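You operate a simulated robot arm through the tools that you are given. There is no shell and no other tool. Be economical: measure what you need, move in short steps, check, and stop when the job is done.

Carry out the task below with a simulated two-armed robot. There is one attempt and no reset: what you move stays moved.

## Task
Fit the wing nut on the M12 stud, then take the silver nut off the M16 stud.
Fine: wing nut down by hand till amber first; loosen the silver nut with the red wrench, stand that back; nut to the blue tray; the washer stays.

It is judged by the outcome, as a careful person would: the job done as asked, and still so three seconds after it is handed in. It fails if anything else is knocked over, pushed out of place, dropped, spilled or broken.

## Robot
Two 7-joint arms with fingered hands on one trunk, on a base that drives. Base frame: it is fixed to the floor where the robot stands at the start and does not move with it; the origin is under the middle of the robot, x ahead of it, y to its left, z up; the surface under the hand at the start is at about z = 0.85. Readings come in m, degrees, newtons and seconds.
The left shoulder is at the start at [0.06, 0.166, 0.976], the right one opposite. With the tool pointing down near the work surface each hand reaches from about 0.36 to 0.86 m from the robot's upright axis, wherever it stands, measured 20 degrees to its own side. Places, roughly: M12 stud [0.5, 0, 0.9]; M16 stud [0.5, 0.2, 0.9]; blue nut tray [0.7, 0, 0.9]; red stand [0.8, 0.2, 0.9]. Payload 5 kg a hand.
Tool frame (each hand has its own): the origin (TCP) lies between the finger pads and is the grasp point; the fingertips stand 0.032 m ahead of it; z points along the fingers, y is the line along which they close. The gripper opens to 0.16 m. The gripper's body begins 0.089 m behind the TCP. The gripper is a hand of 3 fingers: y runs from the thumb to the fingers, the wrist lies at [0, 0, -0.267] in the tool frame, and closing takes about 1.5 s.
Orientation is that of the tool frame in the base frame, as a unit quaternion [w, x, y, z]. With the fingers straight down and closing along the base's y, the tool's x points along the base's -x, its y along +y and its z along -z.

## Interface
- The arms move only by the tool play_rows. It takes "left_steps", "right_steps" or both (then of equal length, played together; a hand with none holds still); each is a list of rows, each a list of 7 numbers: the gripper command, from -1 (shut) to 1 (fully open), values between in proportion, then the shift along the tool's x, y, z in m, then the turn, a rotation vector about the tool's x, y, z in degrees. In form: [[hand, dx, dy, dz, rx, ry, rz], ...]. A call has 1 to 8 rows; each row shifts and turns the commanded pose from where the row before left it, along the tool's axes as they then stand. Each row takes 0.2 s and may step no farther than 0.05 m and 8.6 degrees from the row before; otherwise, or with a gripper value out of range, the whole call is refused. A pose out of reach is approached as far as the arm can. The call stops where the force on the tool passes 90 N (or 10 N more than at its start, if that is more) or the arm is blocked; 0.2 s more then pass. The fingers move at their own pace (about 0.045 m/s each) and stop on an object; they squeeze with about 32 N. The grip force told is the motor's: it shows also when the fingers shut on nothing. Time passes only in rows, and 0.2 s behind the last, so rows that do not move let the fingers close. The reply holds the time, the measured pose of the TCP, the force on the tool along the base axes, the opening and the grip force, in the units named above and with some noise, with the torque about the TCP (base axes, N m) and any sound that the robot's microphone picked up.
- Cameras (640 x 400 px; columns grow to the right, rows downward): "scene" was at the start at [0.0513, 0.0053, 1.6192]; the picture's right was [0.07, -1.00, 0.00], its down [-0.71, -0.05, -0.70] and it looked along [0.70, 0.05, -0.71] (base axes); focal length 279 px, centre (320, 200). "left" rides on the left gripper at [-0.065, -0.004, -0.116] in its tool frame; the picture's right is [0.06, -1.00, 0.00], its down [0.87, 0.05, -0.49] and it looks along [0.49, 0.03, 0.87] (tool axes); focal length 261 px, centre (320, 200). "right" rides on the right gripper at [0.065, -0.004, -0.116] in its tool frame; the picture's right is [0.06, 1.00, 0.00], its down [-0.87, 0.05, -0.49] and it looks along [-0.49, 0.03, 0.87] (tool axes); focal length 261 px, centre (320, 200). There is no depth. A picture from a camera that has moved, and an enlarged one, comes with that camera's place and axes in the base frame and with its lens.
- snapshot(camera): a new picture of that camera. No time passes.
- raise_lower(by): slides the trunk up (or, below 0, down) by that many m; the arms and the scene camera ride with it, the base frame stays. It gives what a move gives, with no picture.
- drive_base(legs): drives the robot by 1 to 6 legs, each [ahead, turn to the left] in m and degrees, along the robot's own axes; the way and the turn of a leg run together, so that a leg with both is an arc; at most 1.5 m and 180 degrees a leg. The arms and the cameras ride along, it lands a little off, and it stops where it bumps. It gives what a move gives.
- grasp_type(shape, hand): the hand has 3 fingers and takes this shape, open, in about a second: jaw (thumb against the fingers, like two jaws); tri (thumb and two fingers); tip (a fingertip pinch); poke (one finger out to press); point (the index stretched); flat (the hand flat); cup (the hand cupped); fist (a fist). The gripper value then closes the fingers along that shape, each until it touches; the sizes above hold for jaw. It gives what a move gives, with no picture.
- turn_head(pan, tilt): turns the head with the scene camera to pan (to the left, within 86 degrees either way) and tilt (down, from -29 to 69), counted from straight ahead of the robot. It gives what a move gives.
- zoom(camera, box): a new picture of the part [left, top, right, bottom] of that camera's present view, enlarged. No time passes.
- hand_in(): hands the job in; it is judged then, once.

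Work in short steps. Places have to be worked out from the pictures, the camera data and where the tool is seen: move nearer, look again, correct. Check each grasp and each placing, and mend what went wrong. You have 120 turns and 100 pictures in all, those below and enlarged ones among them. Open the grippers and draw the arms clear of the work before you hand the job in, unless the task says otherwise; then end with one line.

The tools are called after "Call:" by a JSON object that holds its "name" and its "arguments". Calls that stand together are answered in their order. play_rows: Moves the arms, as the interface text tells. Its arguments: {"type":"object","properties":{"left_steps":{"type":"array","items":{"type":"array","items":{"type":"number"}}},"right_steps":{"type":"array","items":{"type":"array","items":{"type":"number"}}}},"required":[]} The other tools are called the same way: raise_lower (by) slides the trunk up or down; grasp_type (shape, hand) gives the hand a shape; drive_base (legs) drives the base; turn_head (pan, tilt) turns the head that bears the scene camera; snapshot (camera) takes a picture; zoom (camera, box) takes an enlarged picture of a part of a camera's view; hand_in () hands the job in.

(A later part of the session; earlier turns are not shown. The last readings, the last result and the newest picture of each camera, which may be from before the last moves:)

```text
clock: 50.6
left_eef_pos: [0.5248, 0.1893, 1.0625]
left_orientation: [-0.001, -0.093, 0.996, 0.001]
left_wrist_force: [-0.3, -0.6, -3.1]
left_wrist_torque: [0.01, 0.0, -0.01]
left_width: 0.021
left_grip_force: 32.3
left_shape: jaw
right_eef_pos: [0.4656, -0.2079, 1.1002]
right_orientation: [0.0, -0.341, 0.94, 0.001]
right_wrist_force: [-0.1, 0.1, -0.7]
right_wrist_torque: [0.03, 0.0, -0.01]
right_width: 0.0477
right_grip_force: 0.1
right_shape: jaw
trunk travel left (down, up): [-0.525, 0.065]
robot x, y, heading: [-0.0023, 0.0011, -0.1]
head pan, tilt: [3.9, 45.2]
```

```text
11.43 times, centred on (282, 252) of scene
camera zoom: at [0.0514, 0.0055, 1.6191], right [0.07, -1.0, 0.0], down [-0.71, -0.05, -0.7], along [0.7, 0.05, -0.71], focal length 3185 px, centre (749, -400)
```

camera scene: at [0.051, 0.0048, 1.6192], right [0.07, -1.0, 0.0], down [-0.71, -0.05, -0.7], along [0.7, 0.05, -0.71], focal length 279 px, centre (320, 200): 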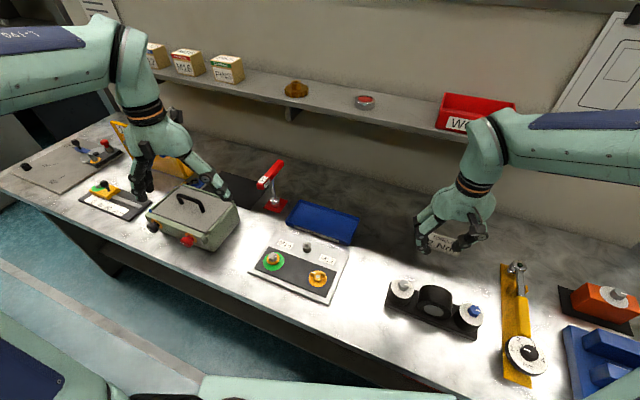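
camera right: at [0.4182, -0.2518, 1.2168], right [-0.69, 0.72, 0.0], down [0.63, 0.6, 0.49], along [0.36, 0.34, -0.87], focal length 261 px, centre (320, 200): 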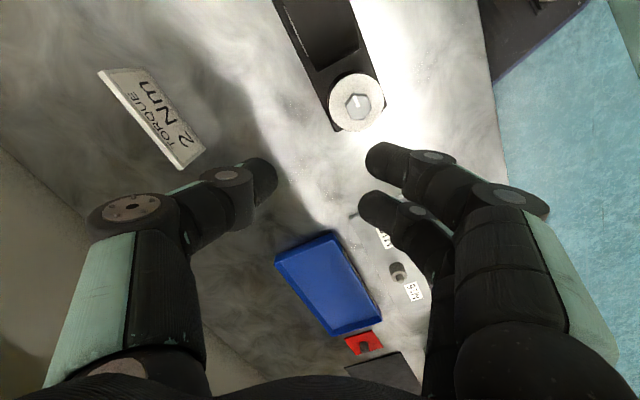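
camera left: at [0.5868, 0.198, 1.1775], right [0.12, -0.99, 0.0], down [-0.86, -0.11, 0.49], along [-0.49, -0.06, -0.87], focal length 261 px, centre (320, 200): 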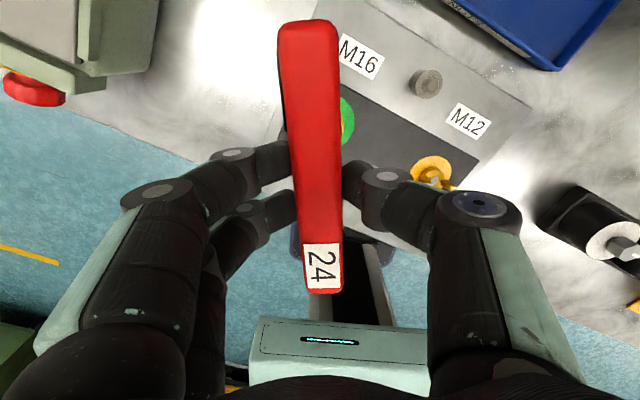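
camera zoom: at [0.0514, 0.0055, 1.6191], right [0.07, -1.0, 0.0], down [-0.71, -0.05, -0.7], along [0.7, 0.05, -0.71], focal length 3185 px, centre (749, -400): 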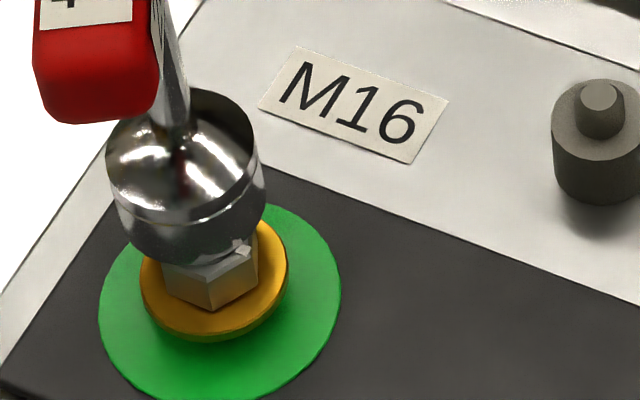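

Centred again: the socket axis effectively coincides with the TCP, so I must turn purely about it. I'll lift slightly, wind clockwise 60° in free air, and search counter-clockwise from there.

Call:
{"name": "play_rows", "arguments": {"left_steps": [[-1, 0, 0, -0.006, 0, 0, 0], [-1, 0, 0, 0, 0, 0, 8.5], [-1, 0, 0, 0, 0, 0, 8.5], [-1, 0, 0, 0, 0, 0, 8.5], [-1, 0, 0, 0, 0, 0, 8.5], [-1, 0, 0, 0, 0, 0, 8.5], [-1, 0, 0, 0, 0, 0, 8.5], [-1, 0, 0, 0, 0, 0, 8.5]]}}

Call:
{"name": "zoom", "arguments": {"camera": "scene", "box": [265, 235, 300, 270]}}

```text
clock: 52.4
left_eef_pos: [0.5259, 0.1896, 1.0693]
left_orientation: [0.0, 0.414, 0.91, 0.0]
left_wrist_force: [0.0, 0.1, -3.0]
left_wrist_torque: [-0.01, 0.01, -0.02]
left_width: 0.0209
left_grip_force: 31.4
left_shape: jaw
right_eef_pos: [0.4671, -0.2081, 1.1014]
right_orientation: [0.0, -0.341, 0.94, 0.001]
right_wrist_force: [0.1, 0.0, -0.4]
right_wrist_torque: [-0.01, 0.02, 0.03]
right_width: 0.0481
right_grip_force: 0.1
right_shape: jaw
trunk travel left (down, up): [-0.525, 0.065]
robot x, y, heading: [-0.0021, -0.0053, -0.0]
head pan, tilt: [3.9, 45.2]
```

```text
11.43 times, centred on (282, 252) of scene
camera zoom: at [0.0515, 0.0055, 1.6192], right [0.07, -1.0, 0.0], down [-0.71, -0.05, -0.7], along [0.7, 0.05, -0.71], focal length 3185 px, centre (749, -400)
```

zoom: 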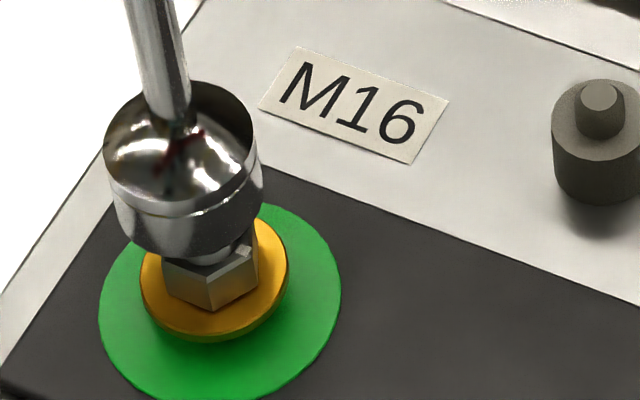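

Centred within ~2 mm; small correction in x, then lower to light contact and search counter-clockwise.

Call:
{"name": "play_rows", "arguments": {"left_steps": [[-1, -0.001, 0.0011, 0.004, 0, 0, 0], [-1, 0, 0, 0.003, 0, 0, 0], [-1, 0, 0, 0.001, 0, 0, 0], [-1, 0, 0, 0.0007, 0, 0, 0], [-1, 0, 0, 0, 0, 0, -5], [-1, 0, 0, 0, 0, 0, -5], [-1, 0, 0, 0, 0, 0, -5], [-1, 0, 0, 0, 0, 0, 0]]}}

```text
clock: 54.2
left_eef_pos: [0.527, 0.188, 1.0615]
left_orientation: [0.001, 0.291, 0.957, -0.001]
left_wrist_force: [0.7, 2.2, 15.3]
left_wrist_torque: [0.06, 0.15, -0.06]
left_width: 0.021
left_grip_force: 32.2
left_shape: jaw
right_eef_pos: [0.4658, -0.2094, 1.1008]
right_orientation: [0.0, -0.341, 0.94, -0.001]
right_wrist_force: [-0.3, 0.0, 0.2]
right_wrist_torque: [0.01, -0.01, 0.01]
right_width: 0.0479
right_grip_force: 0.0
right_shape: jaw
trunk travel left (down, up): [-0.525, 0.065]
robot x, y, heading: [-0.0007, -0.0008, -0.2]
head pan, tilt: [3.9, 45.2]
```

Still on top. Continue searching.

Call:
{"name": "play_rows", "arguments": {"left_steps": [[-1, 0, 0, 0, 0, 0, -5], [-1, 0, 0, 0, 0, 0, -5], [-1, 0, 0, 0, 0, 0, -5], [-1, 0, 0, 0, 0, 0, -5], [-1, 0, 0, 0, 0, 0, 0]]}}

Call:
{"name": "zoom", "arguments": {"camera": "scene", "box": [265, 235, 300, 270]}}

```text
clock: 55.4
left_eef_pos: [0.5265, 0.1884, 1.0597]
left_orientation: [-0.001, 0.121, 0.993, 0.0]
left_wrist_force: [-0.6, -0.8, -2.3]
left_wrist_torque: [-0.07, 0.2, -0.02]
left_width: 0.0209
left_grip_force: 31.8
left_shape: jaw
right_eef_pos: [0.4656, -0.2074, 1.1005]
right_orientation: [0.0, -0.34, 0.94, 0.001]
right_wrist_force: [0.3, 0.5, -0.4]
right_wrist_torque: [0.0, 0.0, 0.0]
right_width: 0.0479
right_grip_force: 0.0
right_shape: jaw
trunk travel left (down, up): [-0.525, 0.065]
robot x, y, heading: [-0.0005, -0.0006, -0.2]
head pan, tilt: [3.9, 45.2]
```

```text
11.43 times, centred on (282, 252) of scene
camera zoom: at [0.0514, 0.0055, 1.6191], right [0.07, -1.0, 0.0], down [-0.71, -0.05, -0.7], along [0.7, 0.05, -0.71], focal length 3185 px, centre (749, -400)
```

zoom: 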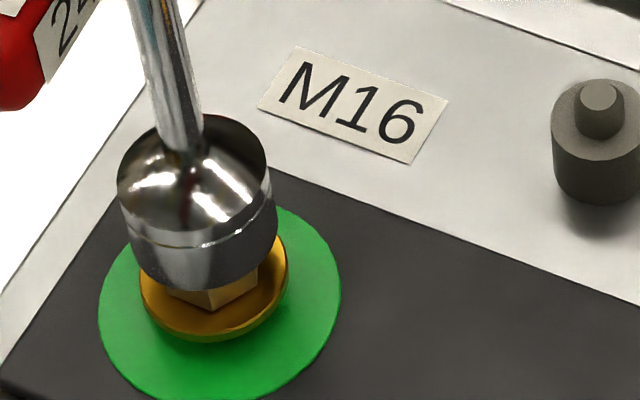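

Force vanished and the socket sits lower: it has engaged the hex. Lowering to seat it.

Call:
{"name": "play_rows", "arguments": {"left_steps": [[-1, 0, 0, 0.002, 0, 0, 0], [-1, 0, 0, 0.002, 0, 0, 0], [-1, 0, 0, 0.002, 0, 0, 0], [-1, 0, 0, 0.002, 0, 0, 0], [-1, 0, 0, 0, 0, 0, 0]]}}

```text
clock: 56.6
left_eef_pos: [0.5191, 0.1856, 1.0534]
left_orientation: [-0.003, 0.121, 0.993, -0.001]
left_wrist_force: [-42.2, -10.2, 13.6]
left_wrist_torque: [-0.44, 0.81, -0.26]
left_width: 0.0219
left_grip_force: 31.9
left_shape: jaw
right_eef_pos: [0.4628, -0.2104, 1.1026]
right_orientation: [0.003, -0.34, 0.94, 0.0]
right_wrist_force: [0.3, -0.4, -0.4]
right_wrist_torque: [0.01, -0.01, 0.0]
right_width: 0.0479
right_grip_force: 0.0
right_shape: jaw
trunk travel left (down, up): [-0.525, 0.065]
robot x, y, heading: [0.0006, 0.0013, 0.2]
head pan, tilt: [3.9, 45.2]
```

The socket is on, but the hand is ~7 mm off the nut axis and side-loaded (−42 N in x). Relieve that by moving the hand to the nut axis.

Call:
{"name": "play_rows", "arguments": {"left_steps": [[-1, 0.003, -0.002, 0, 0, 0, 0], [-1, 0.003, -0.002, 0, 0, 0, 0], [-1, 0, 0, 0, 0, 0, 0]]}}

Call:
{"name": "zoom", "arguments": {"camera": "scene", "box": [250, 195, 320, 270]}}

```text
clock: 57.4
left_eef_pos: [0.5179, 0.1851, 1.0533]
left_orientation: [0.001, 0.121, 0.993, 0.001]
left_wrist_force: [-17.1, -5.5, 11.5]
left_wrist_torque: [-0.32, 0.34, -0.05]
left_width: 0.0219
left_grip_force: 31.9
left_shape: jaw
right_eef_pos: [0.4648, -0.2088, 1.1012]
right_orientation: [0.0, -0.341, 0.94, -0.001]
right_wrist_force: [0.0, -0.2, 0.4]
right_wrist_torque: [0.0, 0.0, 0.0]
right_width: 0.0482
right_grip_force: 0.0
right_shape: jaw
trunk travel left (down, up): [-0.525, 0.065]
robot x, y, heading: [0.0015, 0.0013, -0.1]
head pan, tilt: [3.9, 45.2]
```

```text
5.33 times, centred on (285, 232) of scene
camera zoom: at [0.0489, 0.0043, 1.6194], right [0.07, -1.0, 0.0], down [-0.71, -0.05, -0.71], along [0.7, 0.05, -0.71], focal length 1486 px, centre (507, 27)
```

zoom: 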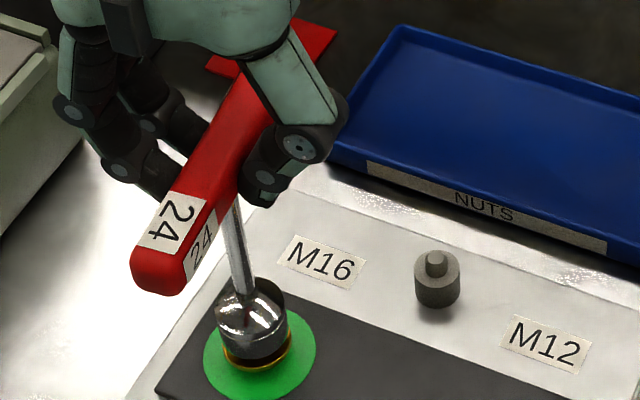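

Seated down to the washer. Trim the remaining side load and begin turning counter-clockwise to break it loose.

Call:
{"name": "play_rows", "arguments": {"left_steps": [[-1, 0.0025, -0.0012, 0, 0, 0, 0], [-1, 0, 0, 0, 0, 0, -5], [-1, 0, 0, 0, 0, 0, -5], [-1, 0, 0, 0, 0, 0, -5], [-1, 0, 0, 0, 0, 0, 0]]}}

Call:
{"name": "zoom", "arguments": {"camera": "scene", "box": [250, 195, 320, 270]}}

```text
clock: 58.6
left_eef_pos: [0.5163, 0.1853, 1.0524]
left_orientation: [0.002, -0.009, 1.0, 0.0]
left_wrist_force: [-5.0, -3.4, 19.4]
left_wrist_torque: [-0.17, 0.03, -0.64]
left_width: 0.0225
left_grip_force: 32.6
left_shape: jaw
right_eef_pos: [0.465, -0.21, 1.1019]
right_orientation: [0.001, -0.34, 0.94, 0.001]
right_wrist_force: [1.3, 0.0, 0.3]
right_wrist_torque: [0.0, 0.01, 0.05]
right_width: 0.0479
right_grip_force: 0.1
right_shape: jaw
trunk travel left (down, up): [-0.525, 0.065]
robot x, y, heading: [-0.0016, 0.0022, -0.2]
head pan, tilt: [3.9, 45.2]
```

```text
5.33 times, centred on (285, 232) of scene
camera zoom: at [0.0495, 0.0043, 1.6194], right [0.07, -1.0, 0.0], down [-0.71, -0.05, -0.71], along [0.7, 0.05, -0.71], focal length 1486 px, centre (507, 27)
```

zoom: 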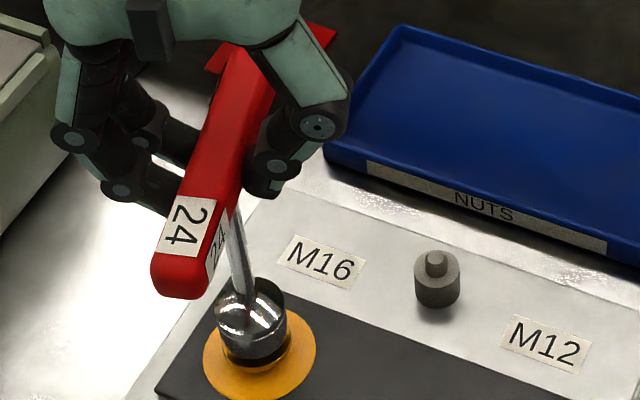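

The M16 disc went from green to amber: it is loosening. Continue counter-clockwise.

Call:
{"name": "play_rows", "arguments": {"left_steps": [[-1, 0, 0, -0.0002, 0, 0, -6], [-1, 0, 0, -0.0001, 0, 0, -6], [-1, 0, 0, -0.0001, 0, 0, -6], [-1, 0, 0, -0.0001, 0, 0, -6], [-1, 0, 0, -0.0001, 0, 0, -6], [-1, 0, 0, 0, 0, 0, 0]]}}

Call:
{"name": "zoom", "arguments": {"camera": "scene", "box": [250, 195, 320, 270]}}

```text
clock: 60.0
left_eef_pos: [0.5155, 0.1837, 1.0534]
left_orientation: [0.001, -0.269, 0.963, 0.001]
left_wrist_force: [-6.6, -6.3, 17.1]
left_wrist_torque: [-0.13, 0.05, -0.04]
left_width: 0.0227
left_grip_force: 32.4
left_shape: jaw
right_eef_pos: [0.465, -0.2103, 1.1013]
right_orientation: [0.001, -0.341, 0.94, 0.001]
right_wrist_force: [0.6, 0.8, -0.1]
right_wrist_torque: [0.0, -0.01, -0.02]
right_width: 0.0479
right_grip_force: 0.0
right_shape: jaw
trunk travel left (down, up): [-0.525, 0.065]
robot x, y, heading: [-0.0008, 0.0001, 0.1]
head pan, tilt: [3.9, 45.2]
```

```text
5.33 times, centred on (285, 232) of scene
camera zoom: at [0.0495, 0.004, 1.6193], right [0.07, -1.0, 0.0], down [-0.71, -0.05, -0.71], along [0.7, 0.05, -0.71], focal length 1486 px, centre (507, 27)
```

zoom: 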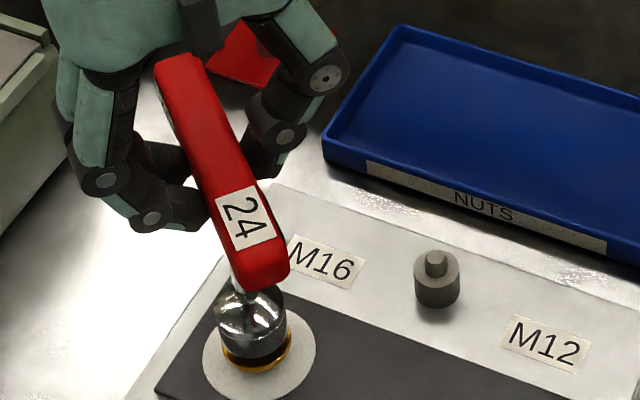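

The disc is white with torque near zero: the nut is loose. Lifting the wrench straight off, then winding back its yaw for the return to the stand.

Call:
{"name": "play_rows", "arguments": {"left_steps": [[-1, 0, 0, -0.004, 0, 0, 0], [-1, 0, 0, -0.008, 0, 0, 0], [-1, 0, 0, -0.012, 0, 0, 0], [-1, 0, 0, -0.02, 0, 0, 0], [-1, 0, 0, -0.02, 0, 0, 0], [-1, 0, 0, -0.02, 0, 0, 0], [-1, 0, 0, 0, 0, 0, 0]]}}

Call:
{"name": "zoom", "arguments": {"camera": "scene", "box": [220, 150, 330, 290]}}

Call:
{"name": "snapshot", "arguments": {"camera": "left"}}

```text
clock: 61.6
left_eef_pos: [0.5171, 0.1835, 1.136]
left_orientation: [0.0, -0.269, 0.963, 0.0]
left_wrist_force: [0.0, 0.1, -3.3]
left_wrist_torque: [0.02, -0.02, -0.01]
left_width: 0.021
left_grip_force: 32.1
left_shape: jaw
right_eef_pos: [0.4654, -0.2093, 1.1006]
right_orientation: [0.001, -0.34, 0.94, 0.0]
right_wrist_force: [-0.4, 0.3, -1.1]
right_wrist_torque: [0.0, -0.03, -0.02]
right_width: 0.0481
right_grip_force: 0.1
right_shape: jaw
trunk travel left (down, up): [-0.525, 0.065]
robot x, y, heading: [0.0006, -0.0045, -0.3]
head pan, tilt: [3.9, 45.2]
```

```text
2.86 times, centred on (275, 220) of scene
camera zoom: at [0.0516, 0.0052, 1.6192], right [0.07, -1.0, 0.0], down [-0.71, -0.05, -0.7], along [0.7, 0.05, -0.71], focal length 796 px, centre (449, 143)
```

zoom: 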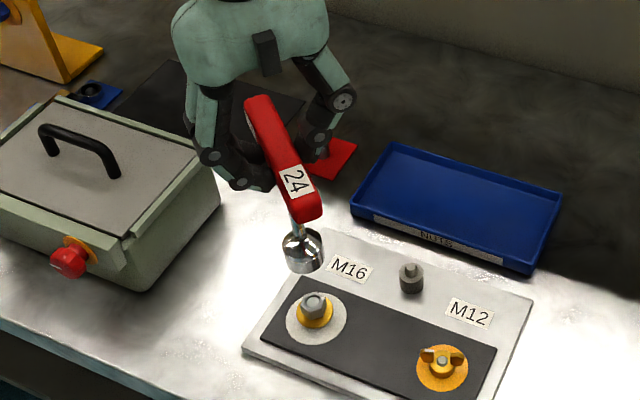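

```text
27 pictures are left
camera left: at [0.5766, 0.2142, 1.2533], right [0.46, -0.89, 0.0], down [-0.77, -0.4, 0.49], along [-0.44, -0.23, -0.87], focal length 261 px, centre (320, 200)
```

left: 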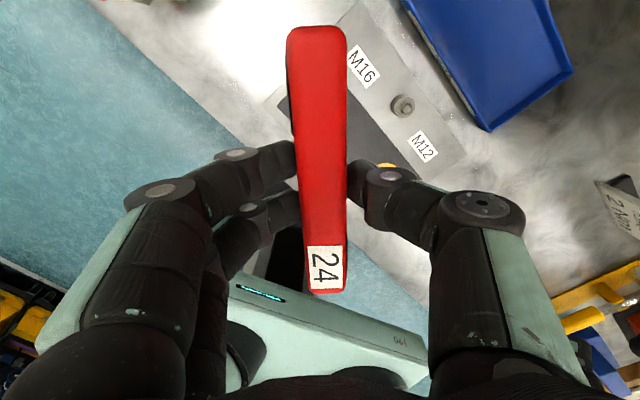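

The nut stays on its stud and the disc is white. I'll turn the wrench back to its original yaw and carry it over the stand.

Call:
{"name": "play_rows", "arguments": {"left_steps": [[-1, 0, 0, -0.005, 0, 0, 8.4], [-1, 0, 0, 0, 0, 0, 8.4], [-1, 0, 0, 0, 0, 0, 8.4], [-1, 0, 0, 0, 0, 0, 8.4], [-1, 0, 0, 0, 0, 0, 8.4], [-1, 0, 0, 0, 0, 0, 8.4], [-1, 0, 0, 0, 0, 0, 0]]}}

Call:
{"name": "play_rows", "arguments": {"left_steps": [[-1, -0.0387, 0.0216, 0, 0, 0, 0], [-1, -0.0387, 0.0216, 0, 0, 0, 0], [-1, -0.0387, 0.0216, 0, 0, 0, 0], [-1, -0.0387, 0.0216, 0, 0, 0, 0], [-1, -0.0387, 0.0216, 0, 0, 0, 0], [-1, -0.0387, 0.0216, 0, 0, 0, 0], [-1, 0, 0, 0, 0, 0, 0]]}}

Call:
{"name": "play_rows", "arguments": {"left_steps": [[-1, 0, 0, 0.03, 0, 0, 0], [-1, 0, 0, 0.03, 0, 0, 0], [-1, 0, 0, 0, 0, 0, 0]]}}

Call:
{"name": "zoom", "arguments": {"camera": "scene", "box": [240, 160, 300, 220]}}

```text
clock: 63.2
left_eef_pos: [0.5178, 0.1845, 1.1406]
left_orientation: [-0.001, 0.169, 0.986, 0.0]
left_wrist_force: [-0.2, -1.0, -3.8]
left_wrist_torque: [0.02, -0.01, 0.02]
left_width: 0.0209
left_grip_force: 32.1
left_shape: jaw
right_eef_pos: [0.4665, -0.2085, 1.1001]
right_orientation: [0.001, -0.34, 0.94, -0.001]
right_wrist_force: [-0.1, 0.8, 0.7]
right_wrist_torque: [-0.01, 0.02, 0.01]
right_width: 0.0481
right_grip_force: 0.1
right_shape: jaw
trunk travel left (down, up): [-0.525, 0.065]
robot x, y, heading: [-0.0026, -0.002, -0.1]
head pan, tilt: [3.9, 45.2]
```

```text
clock: 64.8
left_eef_pos: [0.766, 0.226, 1.141]
left_orientation: [0.0, 0.169, 0.986, 0.001]
left_wrist_force: [-0.1, 0.3, -2.2]
left_wrist_torque: [0.03, -0.03, -0.02]
left_width: 0.0208
left_grip_force: 32.0
left_shape: jaw
left hand out of reach, approached as far as the arm can: row 6
right_eef_pos: [0.4631, -0.2109, 1.103]
right_orientation: [0.001, -0.339, 0.941, -0.001]
right_wrist_force: [-0.4, 0.1, 0.1]
right_wrist_torque: [0.03, -0.09, 0.01]
right_width: 0.0479
right_grip_force: 0.1
right_shape: jaw
trunk travel left (down, up): [-0.525, 0.065]
robot x, y, heading: [-0.0009, 0.0025, -0.3]
head pan, tilt: [3.9, 45.2]
```

```text
clock: 65.6
left_eef_pos: [0.7667, 0.2272, 1.0809]
left_orientation: [-0.001, 0.167, 0.986, 0.0]
left_wrist_force: [-0.6, -0.4, -2.6]
left_wrist_torque: [0.04, -0.03, 0.02]
left_width: 0.0207
left_grip_force: 31.8
left_shape: jaw
right_eef_pos: [0.4671, -0.2081, 1.1013]
right_orientation: [0.0, -0.341, 0.94, 0.001]
right_wrist_force: [-0.8, 0.5, 0.1]
right_wrist_torque: [0.03, -0.01, -0.02]
right_width: 0.0482
right_grip_force: 0.0
right_shape: jaw
trunk travel left (down, up): [-0.525, 0.065]
robot x, y, heading: [0.0044, -0.0002, -0.1]
head pan, tilt: [3.9, 45.2]
```

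```text
6.67 times, centred on (270, 190) of scene
camera zoom: at [0.0508, 0.005, 1.6193], right [0.07, -1.0, 0.0], down [-0.71, -0.05, -0.7], along [0.7, 0.05, -0.71], focal length 1858 px, centre (653, 267)
```

zoom: 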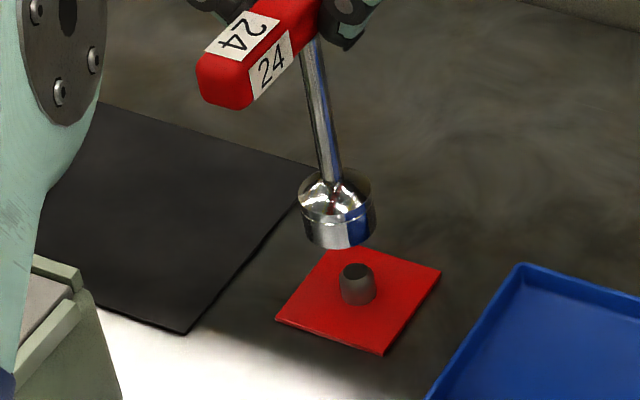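

The arm fell ~13 mm short in x (reach limit when high). Now that it's lower, I'll add that and lower 20 mm, then recheck against the peg.

Call:
{"name": "play_rows", "arguments": {"left_steps": [[-1, -0.012, 0.0042, 0, 0, 0, 0], [-1, 0, 0, 0.01, 0, 0, 0], [-1, 0, 0, 0.01, 0, 0, 0], [-1, 0, 0, 0, 0, 0, 0]]}}

Call:
{"name": "zoom", "arguments": {"camera": "scene", "box": [250, 175, 290, 215]}}

```text
clock: 66.6
left_eef_pos: [0.7808, 0.2297, 1.0615]
left_orientation: [0.0, 0.168, 0.986, 0.0]
left_wrist_force: [-0.2, -0.9, -3.2]
left_wrist_torque: [0.0, 0.0, 0.0]
left_width: 0.0205
left_grip_force: 32.1
left_shape: jaw
right_eef_pos: [0.4672, -0.2099, 1.1021]
right_orientation: [0.0, -0.34, 0.941, 0.0]
right_wrist_force: [0.0, -0.7, 0.3]
right_wrist_torque: [-0.02, -0.01, 0.02]
right_width: 0.0482
right_grip_force: 0.1
right_shape: jaw
trunk travel left (down, up): [-0.525, 0.065]
robot x, y, heading: [-0.001, -0.001, -0.1]
head pan, tilt: [3.9, 45.2]
```

```text
10.00 times, centred on (270, 195) of scene
camera zoom: at [0.0514, 0.0053, 1.6192], right [0.07, -1.0, 0.0], down [-0.71, -0.05, -0.7], along [0.7, 0.05, -0.71], focal length 2787 px, centre (820, 250)
```

zoom: 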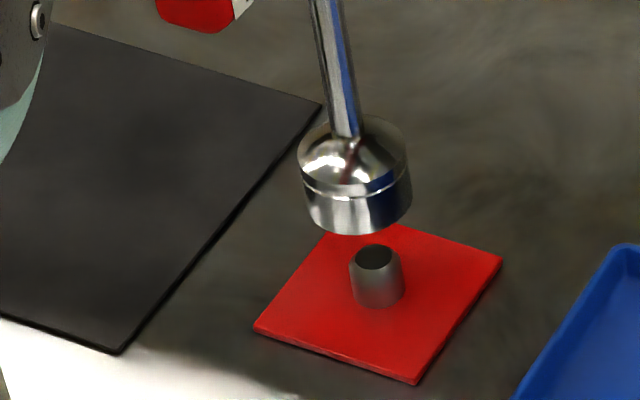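

Socket is over the peg within ~2 mm. Lowering gently onto it.

Call:
{"name": "play_rows", "arguments": {"left_steps": [[-1, 0.001, 0, 0.008, 0, 0, 0], [-1, 0, 0, 0.006, 0, 0, 0], [-1, 0, 0, 0.005, 0, 0, 0], [-1, 0, 0, 0.004, 0, 0, 0], [-1, 0, 0, 0.004, 0, 0, 0], [-1, 0, 0, 0, 0, 0, 0]]}}

Call:
{"name": "zoom", "arguments": {"camera": "scene", "box": [250, 175, 290, 215]}}

```text
clock: 68.0
left_eef_pos: [0.78, 0.2299, 1.0336]
left_orientation: [0.0, 0.168, 0.986, 0.0]
left_wrist_force: [-0.9, 0.1, -2.3]
left_wrist_torque: [0.03, 0.01, 0.0]
left_width: 0.0204
left_grip_force: 32.0
left_shape: jaw
right_eef_pos: [0.4673, -0.209, 1.1007]
right_orientation: [-0.001, -0.341, 0.94, -0.002]
right_wrist_force: [-0.2, 0.8, 0.0]
right_wrist_torque: [0.01, -0.02, 0.03]
right_width: 0.0481
right_grip_force: 0.1
right_shape: jaw
trunk travel left (down, up): [-0.525, 0.065]
robot x, y, heading: [0.0017, 0.0012, -0.2]
head pan, tilt: [3.9, 45.2]
```

```text
10.00 times, centred on (270, 195) of scene
camera zoom: at [0.0516, 0.0053, 1.6192], right [0.07, -1.0, 0.0], down [-0.71, -0.05, -0.7], along [0.7, 0.05, -0.71], focal length 2787 px, centre (820, 250)
```

zoom: 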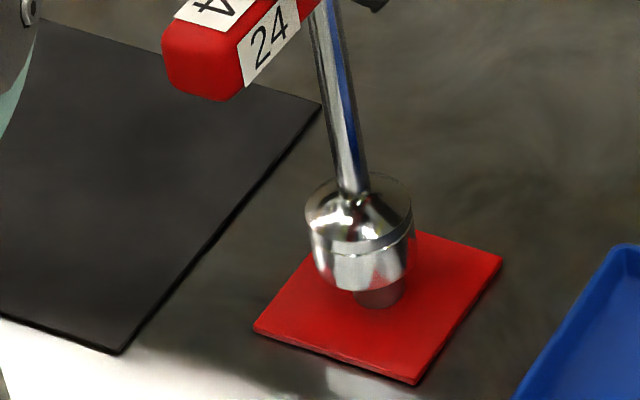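

Socket slides over the peg freely. Lower the rest until it stands on the plate.

Call:
{"name": "play_rows", "arguments": {"left_steps": [[-1, 0, 0, 0.005, 0, 0, 0], [-1, 0, 0, 0.004, 0, 0, 0], [-1, 0, 0, 0.003, 0, 0, 0], [-1, 0, 0, 0, 0, 0, 0]]}}

```text
clock: 69.0
left_eef_pos: [0.7795, 0.2296, 1.0233]
left_orientation: [-0.001, 0.167, 0.986, 0.0]
left_wrist_force: [0.0, 0.1, -2.7]
left_wrist_torque: [0.0, 0.0, -0.02]
left_width: 0.0206
left_grip_force: 31.9
left_shape: jaw
right_eef_pos: [0.467, -0.2081, 1.1002]
right_orientation: [0.0, -0.341, 0.94, 0.0]
right_wrist_force: [0.4, 0.5, 0.5]
right_wrist_torque: [-0.01, 0.01, 0.03]
right_width: 0.0479
right_grip_force: 0.0
right_shape: jaw
trunk travel left (down, up): [-0.525, 0.065]
robot x, y, heading: [-0.0024, -0.0014, 0.1]
head pan, tilt: [3.9, 45.2]
```

Still carried (−2.7 N). A few more millimetres.

Call:
{"name": "play_rows", "arguments": {"left_steps": [[-1, 0, 0, 0.0015, 0, 0, 0], [-1, 0, 0, 0.0015, 0, 0, 0], [-1, 0, 0, 0.001, 0, 0, 0], [-1, 0, 0, 0, 0, 0, 0]]}}

```text
clock: 70.0
left_eef_pos: [0.7796, 0.2286, 1.0184]
left_orientation: [0.0, 0.168, 0.986, 0.0]
left_wrist_force: [0.7, 0.1, -2.9]
left_wrist_torque: [0.0, 0.0, 0.0]
left_width: 0.0205
left_grip_force: 32.2
left_shape: jaw
right_eef_pos: [0.4664, -0.2088, 1.1012]
right_orientation: [0.0, -0.34, 0.94, 0.0]
right_wrist_force: [-0.5, 0.4, 0.0]
right_wrist_torque: [0.0, -0.01, 0.04]
right_width: 0.048
right_grip_force: 0.0
right_shape: jaw
trunk travel left (down, up): [-0.525, 0.065]
robot x, y, heading: [0.0051, -0.0006, 0.3]
head pan, tilt: [3.9, 45.2]
```

Call:
{"name": "play_rows", "arguments": {"left_steps": [[-1, 0, 0, 0.001, 0, 0, 0], [-1, 0, 0, 0.001, 0, 0, 0], [-1, 0, 0, 0.001, 0, 0, 0], [-1, 0, 0, 0, 0, 0, 0]]}}

Call:
{"name": "zoom", "arguments": {"camera": "scene", "box": [250, 165, 290, 215]}}

```text
clock: 71.0
left_eef_pos: [0.7788, 0.2293, 1.0168]
left_orientation: [0.002, 0.168, 0.986, 0.001]
left_wrist_force: [-0.6, -1.0, 11.5]
left_wrist_torque: [-0.02, 0.03, 0.03]
left_width: 0.0209
left_grip_force: 32.1
left_shape: jaw
right_eef_pos: [0.4652, -0.2092, 1.1017]
right_orientation: [0.0, -0.341, 0.94, 0.0]
right_wrist_force: [0.6, -0.6, -0.1]
right_wrist_torque: [0.0, 0.0, 0.04]
right_width: 0.0478
right_grip_force: 0.1
right_shape: jaw
trunk travel left (down, up): [-0.525, 0.065]
robot x, y, heading: [0.0016, 0.0014, -0.1]
head pan, tilt: [3.9, 45.2]
```

```text
8.00 times, centred on (270, 190) of scene
camera zoom: at [0.0501, 0.0048, 1.6194], right [0.07, -1.0, 0.0], down [-0.71, -0.05, -0.71], along [0.7, 0.05, -0.71], focal length 2230 px, centre (720, 280)
```

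zoom: 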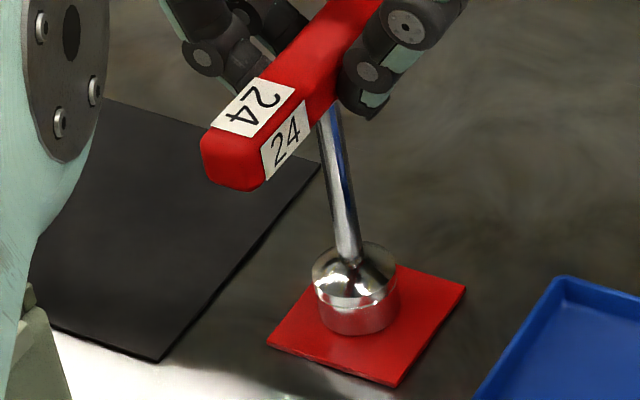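

The wrench stands on the plate (11 N contact). Ease to near-zero load, open slowly, and lift the hand straight up.

Call:
{"name": "play_rows", "arguments": {"left_steps": [[-1, 0, 0, -0.0008, 0, 0, 0], [-0.7, 0, 0, 0, 0, 0, 0], [-0.5, 0, 0, 0, 0, 0, 0], [-0.3, 0, 0, 0, 0, 0, 0], [-0.2, 0, 0, 0, 0, 0, 0], [-0.1, 0, 0, 0, 0, 0, 0], [-0.1, 0, 0, 0, 0, 0, 0], [-0.1, 0, 0, 0, 0, 0, 0]]}}

Call:
{"name": "zoom", "arguments": {"camera": "scene", "box": [240, 140, 310, 220]}}

```text
clock: 72.8
left_eef_pos: [0.7811, 0.2297, 1.016]
left_orientation: [0.0, 0.167, 0.986, 0.0]
left_wrist_force: [-0.8, 0.4, 1.0]
left_wrist_torque: [0.01, 0.02, 0.02]
left_width: 0.071
left_grip_force: 0.1
left_shape: jaw
right_eef_pos: [0.4663, -0.2094, 1.1003]
right_orientation: [0.001, -0.34, 0.94, 0.0]
right_wrist_force: [0.5, -0.6, 0.2]
right_wrist_torque: [0.04, 0.04, 0.02]
right_width: 0.0483
right_grip_force: 0.0
right_shape: jaw
trunk travel left (down, up): [-0.525, 0.065]
robot x, y, heading: [-0.0017, -0.0001, 0.1]
head pan, tilt: [3.9, 45.2]
```

```text
5.00 times, centred on (275, 180) of scene
camera zoom: at [0.0514, 0.0052, 1.6192], right [0.07, -1.0, 0.0], down [-0.71, -0.05, -0.7], along [0.7, 0.05, -0.71], focal length 1394 px, centre (545, 300)
```

zoom: 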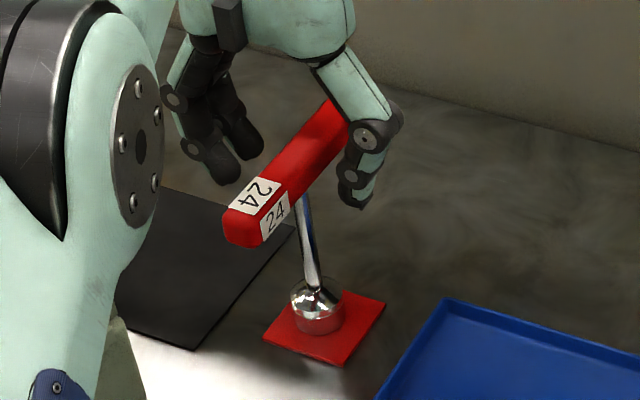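

Wrench stands on its own. Lift off and move the left hand over to the M16 nut, turning clockwise-wound for a long loosening stroke.

Call:
{"name": "play_rows", "arguments": {"left_steps": [[-0.1, 0, 0, -0.03, 0, 0, 0], [-0.1, 0, 0, -0.03, 0, 0, 0], [-0.1, 0, 0, -0.03, 0, 0, 0], [-0.1, 0.04, 0, -0.01, 0, 0, 0], [-0.1, 0.045, 0, 0, 0, 0, 0], [-0.1, 0.045, -0.03, 0, 0, 0, 0], [-0.1, 0.045, -0.04, 0, 0, 0, 0], [-0.1, 0.045, -0.04, 0, 0, 0, 0]]}}

Call:
{"name": "play_rows", "arguments": {"left_steps": [[-0.1, 0, 0, 0, 0, 0, 8.4], [-0.1, 0, 0, 0, 0, 0, 8.4], [-0.1, 0, 0, 0, 0, 0, 8.4], [-0.1, 0, 0, 0, 0, 0, 8.4], [-0.1, 0, 0, 0, 0, 0, 8.4], [-0.1, 0, 0, 0, 0, 0, 8.4], [-0.1, 0, 0, 0, 0, 0, 8.4], [-0.1, 0, 0, 0, 0, 0, 8.4]]}}

Call:
{"name": "snapshot", "arguments": {"camera": "left"}}

```text
refused: row 6 steps farther than a row can; nothing moved
```

```text
clock: 74.6
left_eef_pos: [0.7805, 0.2291, 1.0166]
left_orientation: [0.0, 0.687, 0.727, 0.0]
left_wrist_force: [0.2, -0.3, 0.3]
left_wrist_torque: [-0.02, 0.0, 0.04]
left_width: 0.0716
left_grip_force: 0.1
left_shape: jaw
right_eef_pos: [0.4669, -0.2083, 1.1011]
right_orientation: [0.0, -0.34, 0.94, 0.0]
right_wrist_force: [-0.1, -0.6, 0.1]
right_wrist_torque: [0.03, -0.04, 0.0]
right_width: 0.0483
right_grip_force: 0.1
right_shape: jaw
trunk travel left (down, up): [-0.525, 0.065]
robot x, y, heading: [-0.0002, -0.003, -0.1]
head pan, tilt: [3.9, 45.2]
```

```text
21 pictures are left
camera left: at [0.7802, 0.1636, 1.1329], right [-1.0, 0.0, 0.0], down [0.0, 0.87, 0.49], along [0.0, 0.49, -0.87], focal length 261 px, centre (320, 200)
```

left: 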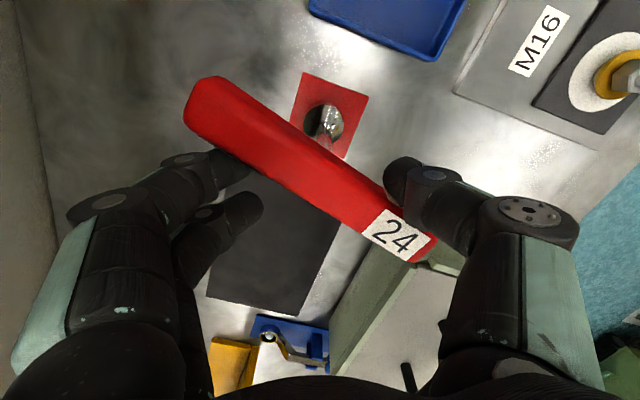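

The first call was refused and the turn happened around the standing wrench, which twisted it ~15° on its peg; it still stands. I'll turn back, re-grip lightly, restore its yaw, and release.

Call:
{"name": "play_rows", "arguments": {"left_steps": [[-0.1, 0, 0, 0, 0, 0, -8.4], [-0.1, 0, 0, 0, 0, 0, -8.4], [-0.1, 0, 0, 0, 0, 0, -8.4], [-0.1, 0, 0, 0, 0, 0, -8.4], [-0.1, 0, 0, 0, 0, 0, -8.4], [-0.1, 0, 0, 0, 0, 0, -8.4], [-0.1, 0, 0, 0, 0, 0, 0]]}}

Call:
{"name": "snapshot", "arguments": {"camera": "left"}}

```text
clock: 76.2
left_eef_pos: [0.7809, 0.2292, 1.017]
left_orientation: [0.0, 0.309, 0.951, 0.0]
left_wrist_force: [0.1, 0.1, 0.0]
left_wrist_torque: [-0.02, 0.0, -0.07]
left_width: 0.0719
left_grip_force: 0.0
left_shape: jaw
right_eef_pos: [0.4663, -0.2093, 1.1012]
right_orientation: [0.0, -0.34, 0.94, 0.0]
right_wrist_force: [-0.2, 0.5, -0.1]
right_wrist_torque: [0.01, -0.01, 0.0]
right_width: 0.048
right_grip_force: 0.0
right_shape: jaw
trunk travel left (down, up): [-0.525, 0.065]
robot x, y, heading: [0.0035, 0.0014, -0.1]
head pan, tilt: [3.9, 45.2]
```

```text
20 pictures are left
camera left: at [0.8307, 0.1872, 1.1335], right [-0.64, -0.77, 0.0], down [-0.67, 0.55, 0.49], along [-0.38, 0.31, -0.87], focal length 261 px, centre (320, 200)
```

left: 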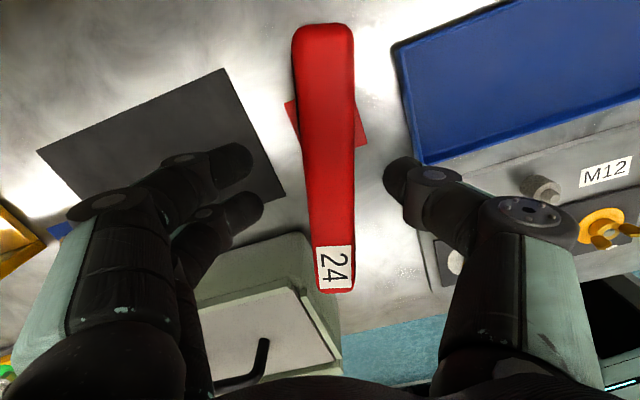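

The handle is now aligned with the hand at yaw 36°, i.e. ~17° off its original. Centre on it, grip, rotate back 17°, and release.

Call:
{"name": "play_rows", "arguments": {"left_steps": [[-0.1, 0, -0.003, 0, 0, 0, 0], [-1, 0, 0, 0, 0, 0, 0], [-1, 0, 0, 0, 0, 0, 0], [-1, 0, 0, 0, 0, 0, 0], [-1, 0, 0, 0, 0, 0, 0], [-1, 0, 0, 0, 0, 0, -6], [-1, 0, 0, 0, 0, 0, -6], [-1, 0, 0, 0, 0, 0, -5]]}}

Call:
{"name": "play_rows", "arguments": {"left_steps": [[-1, 0, 0, 0, 0, 0, 0], [-0.7, 0, 0, 0, 0, 0, 0], [-0.4, 0, 0, 0, 0, 0, 0], [-0.2, 0, 0, 0, 0, 0, 0], [-0.1, 0, 0, 0, 0, 0, 0], [-0.1, 0, 0, 0, 0, 0, 0], [-0.1, 0, 0, 0, 0, 0, 0]]}}

Call:
{"name": "snapshot", "arguments": {"camera": "left"}}

```text
clock: 78.0
left_eef_pos: [0.778, 0.2261, 1.016]
left_orientation: [0.0, 0.165, 0.986, 0.0]
left_wrist_force: [0.6, -1.0, 0.9]
left_wrist_torque: [0.01, -0.03, 0.01]
left_width: 0.0202
left_grip_force: 32.1
left_shape: jaw
right_eef_pos: [0.4663, -0.2087, 1.102]
right_orientation: [0.0, -0.341, 0.94, 0.0]
right_wrist_force: [-0.3, 0.4, 0.4]
right_wrist_torque: [-0.01, 0.01, -0.01]
right_width: 0.048
right_grip_force: 0.1
right_shape: jaw
trunk travel left (down, up): [-0.525, 0.065]
robot x, y, heading: [0.0008, -0.0015, 0.4]
head pan, tilt: [3.9, 45.2]
```

```text
clock: 79.6
left_eef_pos: [0.7782, 0.2259, 1.0169]
left_orientation: [0.0, 0.166, 0.986, 0.0]
left_wrist_force: [-0.5, -0.8, -0.8]
left_wrist_torque: [0.01, 0.06, 0.01]
left_width: 0.0713
left_grip_force: 0.0
left_shape: jaw
right_eef_pos: [0.4661, -0.2094, 1.1005]
right_orientation: [-0.001, -0.34, 0.94, 0.0]
right_wrist_force: [0.3, -0.8, 1.0]
right_wrist_torque: [0.01, 0.0, -0.01]
right_width: 0.0481
right_grip_force: 0.1
right_shape: jaw
trunk travel left (down, up): [-0.525, 0.065]
robot x, y, heading: [0.0033, 0.0006, 0.2]
head pan, tilt: [3.9, 45.2]
```

```text
19 pictures are left
camera left: at [0.8391, 0.2011, 1.1331], right [-0.39, -0.92, 0.0], down [-0.8, 0.34, 0.49], along [-0.45, 0.19, -0.87], focal length 261 px, centre (320, 200)
```

left: 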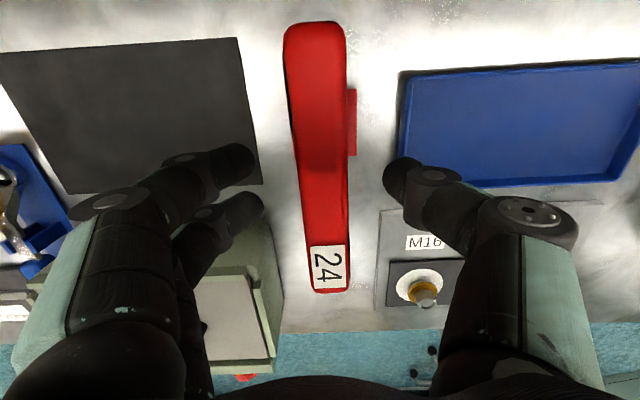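

Restored and released. Lift straight up first, then travel in legal steps.

Call:
{"name": "play_rows", "arguments": {"left_steps": [[-0.1, 0, 0, -0.03, 0, 0, 0], [-0.1, 0, 0, -0.03, 0, 0, 0], [-0.1, 0, 0, -0.03, 0, 0, 0], [-0.1, 0, 0, 0, 0, 0, 0]]}}

```text
clock: 80.6
left_eef_pos: [0.7782, 0.2262, 1.1088]
left_orientation: [-0.001, 0.166, 0.986, 0.0]
left_wrist_force: [-0.2, -0.4, 0.3]
left_wrist_torque: [-0.01, 0.03, 0.01]
left_width: 0.0714
left_grip_force: 0.0
left_shape: jaw
right_eef_pos: [0.4659, -0.2086, 1.1007]
right_orientation: [0.0, -0.34, 0.94, 0.0]
right_wrist_force: [-0.1, -1.0, 0.1]
right_wrist_torque: [0.0, 0.03, 0.02]
right_width: 0.0478
right_grip_force: 0.1
right_shape: jaw
trunk travel left (down, up): [-0.525, 0.065]
robot x, y, heading: [0.0002, 0.002, -0.2]
head pan, tilt: [3.9, 45.2]
```

Clear. Now travel above the M16 nut, and wind the wrist clockwise about 65° in free air.

Call:
{"name": "play_rows", "arguments": {"left_steps": [[-0.1, 0.0389, -0.0212, 0, 0, 0, 0], [-0.1, 0.0389, -0.0212, 0, 0, 0, 0], [-0.1, 0.0389, -0.0212, 0, 0, 0, 0], [-0.1, 0.0389, -0.0212, 0, 0, 0, 0], [-0.1, 0.0389, -0.0212, 0, 0, 0, 0], [-0.1, 0.0389, -0.0212, 0, 0, 0, 0], [-0.1, 0, 0, 0, 0, 0, 0]]}}

Call:
{"name": "play_rows", "arguments": {"left_steps": [[-0.1, 0, 0, 0.02, 0, 0, 8.4], [-0.1, 0, 0, 0.02, 0, 0, 8.4], [-0.1, 0, 0, 0.02, 0, 0, 8.4], [-0.1, 0, 0, 0.02, 0, 0, 8.4], [-0.1, 0, 0, 0.02, 0, 0, 8.4], [-0.1, 0, 0, 0, 0, 0, 8.4], [-0.1, 0, 0, 0, 0, 0, 8.4], [-0.1, 0, 0, 0, 0, 0, 8.4]]}}

Call:
{"name": "snapshot", "arguments": {"camera": "left"}}

Call:
{"name": "zoom", "arguments": {"camera": "left", "box": [270, 110, 370, 210]}}

```text
clock: 82.2
left_eef_pos: [0.517, 0.1819, 1.1056]
left_orientation: [0.0, 0.166, 0.986, -0.001]
left_wrist_force: [-0.3, -0.5, -0.2]
left_wrist_torque: [0.02, 0.01, 0.0]
left_width: 0.0716
left_grip_force: 0.1
left_shape: jaw
right_eef_pos: [0.467, -0.2083, 1.1016]
right_orientation: [0.0, -0.34, 0.94, 0.0]
right_wrist_force: [-0.3, -0.4, -0.3]
right_wrist_torque: [0.05, 0.0, 0.0]
right_width: 0.0483
right_grip_force: 0.0
right_shape: jaw
trunk travel left (down, up): [-0.525, 0.065]
robot x, y, heading: [-0.0024, -0.0007, 0.2]
head pan, tilt: [3.9, 45.2]
```

```text
clock: 84.0
left_eef_pos: [0.5178, 0.1843, 1.0062]
left_orientation: [0.0, 0.685, 0.729, 0.001]
left_wrist_force: [0.3, 0.2, -0.4]
left_wrist_torque: [0.0, 0.02, 0.02]
left_width: 0.0715
left_grip_force: 0.0
left_shape: jaw
right_eef_pos: [0.4668, -0.2096, 1.1023]
right_orientation: [0.0, -0.34, 0.94, 0.0]
right_wrist_force: [-0.1, -0.1, 0.1]
right_wrist_torque: [-0.06, 0.02, 0.02]
right_width: 0.0481
right_grip_force: 0.1
right_shape: jaw
trunk travel left (down, up): [-0.525, 0.065]
robot x, y, heading: [0.0003, 0.0002, 0.1]
head pan, tilt: [3.9, 45.2]
```

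```text
18 pictures are left
camera left: at [0.5166, 0.1181, 1.123], right [-1.0, 0.0, 0.0], down [0.0, 0.87, 0.49], along [0.0, 0.49, -0.87], focal length 261 px, centre (320, 200)
```

left: 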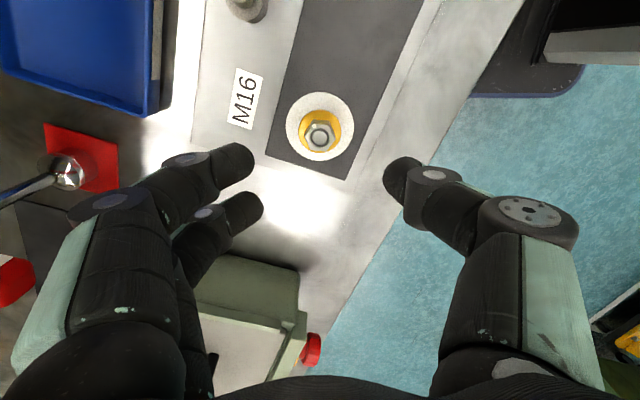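

```text
4.00 times, centred on (320, 160) of left
camera zoom: at [0.5166, 0.1181, 1.123], right [-1.0, 0.0, 0.0], down [0.0, 0.87, 0.49], along [0.0, 0.49, -0.87], focal length 1043 px, centre (320, 360)
```

zoom: 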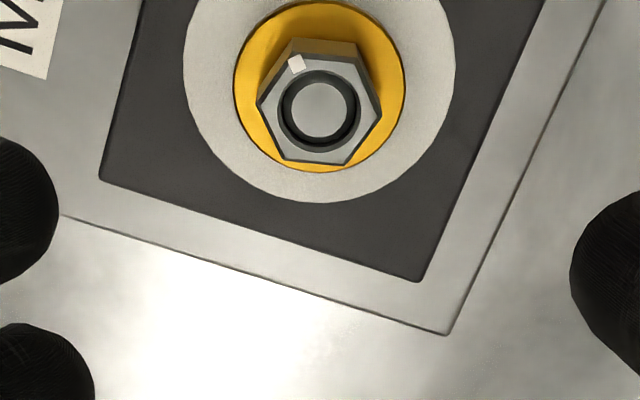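

The nut centre lies within ~1 mm of the TCP axis. Its flats are 36° clockwise of my closing line, so I'll turn +36° and descend until the tips flank the nut.

Call:
{"name": "play_rows", "arguments": {"left_steps": [[-0.1, 0, 0, 0, 0, 0, 7.2], [-0.1, 0, 0, 0, 0, 0, 7.2], [-0.1, 0, 0, 0, 0, 0, 7.2], [-0.1, 0, 0, 0, 0, 0, 7.2], [-0.1, 0, 0, 0, 0, 0, 7.2], [-0.2, 0, 0, 0.03, 0, 0, 0], [-0.2, 0, 0, 0.03, 0, 0, 0], [-0.2, 0, 0, 0, 0, 0, 0]]}}

Call:
{"name": "zoom", "arguments": {"camera": "left", "box": [240, 90, 400, 210]}}

Call:
{"name": "zoom", "arguments": {"camera": "scene", "box": [255, 220, 315, 280]}}

```text
clock: 85.8
left_eef_pos: [0.516, 0.1848, 0.9461]
left_orientation: [0.0, 0.876, 0.483, 0.0]
left_wrist_force: [0.3, 0.1, 0.3]
left_wrist_torque: [-0.02, -0.01, 0.03]
left_width: 0.0644
left_grip_force: 0.0
left_shape: jaw
right_eef_pos: [0.467, -0.2105, 1.1003]
right_orientation: [0.0, -0.341, 0.94, 0.0]
right_wrist_force: [-0.3, -0.8, 0.6]
right_wrist_torque: [-0.01, -0.01, -0.01]
right_width: 0.048
right_grip_force: 0.0
right_shape: jaw
trunk travel left (down, up): [-0.525, 0.065]
robot x, y, heading: [-0.0004, 0.0047, -0.1]
head pan, tilt: [3.9, 45.2]
```

```text
3.33 times, centred on (320, 150) of left
camera zoom: at [0.4778, 0.1315, 1.064], right [-0.81, 0.59, 0.0], down [0.51, 0.71, 0.49], along [0.29, 0.4, -0.87], focal length 869 px, centre (320, 367)
```

zoom: 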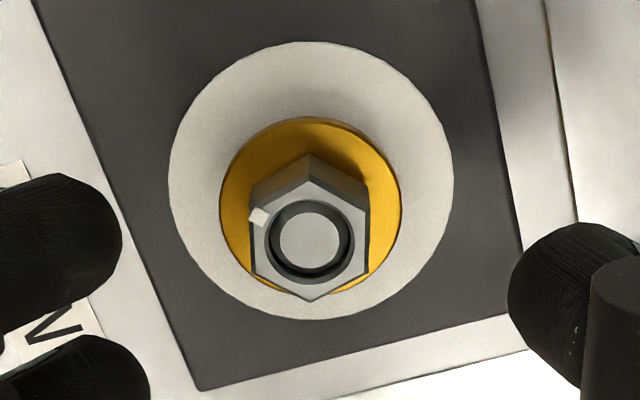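

```text
6.67 times, centred on (285, 250) of scene
camera zoom: at [0.0511, 0.0052, 1.6193], right [0.07, -1.0, 0.0], down [-0.71, -0.05, -0.7], along [0.7, 0.05, -0.71], focal length 1858 px, centre (553, -133)
```

zoom: 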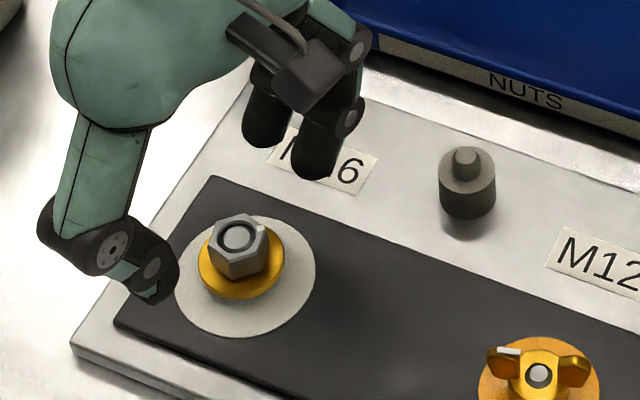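

Flats are square to the hand now; the nut is ~(−3,+2) mm in the tool frame, top z≈0.899. Correct, descend to TCP z≈0.916, and close.

Call:
{"name": "play_rows", "arguments": {"left_steps": [[-0.2, -0.003, 0.002, 0.01, 0, 0, 0], [-0.2, 0, 0, 0.011, 0, 0, 0], [-0.2, 0, 0, 0.011, 0, 0, 0], [-0.5, 0, 0, 0, 0, 0, 0], [-0.8, 0, 0, 0, 0, 0, 0], [-1, 0, 0, 0, 0, 0, 0], [-1, 0, 0, 0, 0, 0, 0], [-1, 0, 0, 0, 0, 0, 0]]}}

Call:
{"name": "zoom", "arguments": {"camera": "left", "box": [240, 90, 400, 210]}}

```text
clock: 87.6
left_eef_pos: [0.5152, 0.1796, 0.9158]
left_orientation: [0.0, 0.876, 0.483, 0.0]
left_wrist_force: [-0.4, -1.1, -1.0]
left_wrist_torque: [-0.26, -0.17, 0.04]
left_width: 0.0139
left_grip_force: 31.5
left_shape: jaw
right_eef_pos: [0.4663, -0.2086, 1.1016]
right_orientation: [0.0, -0.34, 0.94, 0.0]
right_wrist_force: [0.3, -1.0, -0.5]
right_wrist_torque: [-0.02, 0.0, 0.02]
right_width: 0.0481
right_grip_force: 0.1
right_shape: jaw
trunk travel left (down, up): [-0.525, 0.065]
robot x, y, heading: [-0.0028, 0.0001, 0.0]
head pan, tilt: [3.9, 45.2]
```

```text
3.33 times, centred on (320, 150) of left
camera zoom: at [0.4778, 0.1262, 1.0318], right [-0.81, 0.59, 0.0], down [0.51, 0.71, 0.49], along [0.29, 0.4, -0.87], focal length 869 px, centre (320, 367)
```

zoom: 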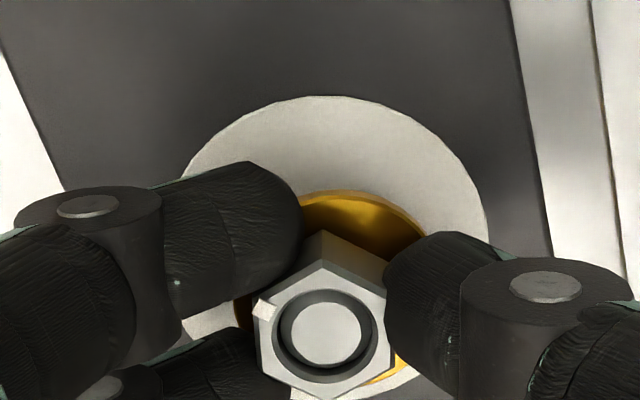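

Gripped on flats (31 N), centred within 2 mm. Unscrewing counter-clockwise with a slight lift feed.

Call:
{"name": "play_rows", "arguments": {"left_steps": [[-1, 0, 0, -5e-05, 0, 0, -8.4], [-1, 0, 0, -5e-05, 0, 0, -8.4], [-1, 0, 0, -5e-05, 0, 0, -8.4], [-1, 0, 0, -5e-05, 0, 0, -8.4], [-1, 0, 0, -5e-05, 0, 0, -8.4], [-1, 0, 0, -5e-05, 0, 0, -8.4], [-1, 0, 0, 0, 0, 0, 0]]}}

```text
clock: 89.2
left_eef_pos: [0.5181, 0.1789, 0.9159]
left_orientation: [0.001, 0.587, 0.809, 0.001]
left_wrist_force: [8.1, -4.2, 6.3]
left_wrist_torque: [-0.23, -0.56, -0.09]
left_width: 0.013
left_grip_force: 32.3
left_shape: jaw
right_eef_pos: [0.4674, -0.2109, 1.1008]
right_orientation: [0.0, -0.34, 0.94, 0.0]
right_wrist_force: [0.2, 0.0, 0.1]
right_wrist_torque: [0.0, -0.02, -0.02]
right_width: 0.0481
right_grip_force: 0.0
right_shape: jaw
trunk travel left (down, up): [-0.525, 0.065]
robot x, y, heading: [-0.0026, -0.0025, -0.0]
head pan, tilt: [3.9, 45.2]
```

The nut is rising (pushes +6 N). Trim side load, feed up a bit more, and continue.

Call:
{"name": "play_rows", "arguments": {"left_steps": [[-1, -0.0007, 0.0007, -0.0003, 0, 0, 0], [-1, 0, 0, -0.00012, 0, 0, -8.4], [-1, 0, 0, -0.00012, 0, 0, -8.4], [-1, 0, 0, -0.00012, 0, 0, -8.4], [-1, 0, 0, -0.00012, 0, 0, -8.4], [-1, 0, 0, -0.00012, 0, 0, -8.4], [-1, 0, 0, -0.00012, 0, 0, -8.4], [-1, 0, 0, 0, 0, 0, 0]]}}

```text
clock: 91.0
left_eef_pos: [0.518, 0.1793, 0.9145]
left_orientation: [0.001, 0.187, 0.982, 0.001]
left_wrist_force: [18.3, 5.7, 16.0]
left_wrist_torque: [0.52, -0.84, -0.19]
left_width: 0.0135
left_grip_force: 31.8
left_shape: jaw
right_eef_pos: [0.4671, -0.2081, 1.0996]
right_orientation: [0.0, -0.34, 0.94, 0.0]
right_wrist_force: [-0.4, 0.7, -0.7]
right_wrist_torque: [0.01, -0.03, -0.04]
right_width: 0.0479
right_grip_force: 0.0
right_shape: jaw
trunk travel left (down, up): [-0.525, 0.065]
robot x, y, heading: [-0.0, -0.0008, -0.2]
head pan, tilt: [3.9, 45.2]
```

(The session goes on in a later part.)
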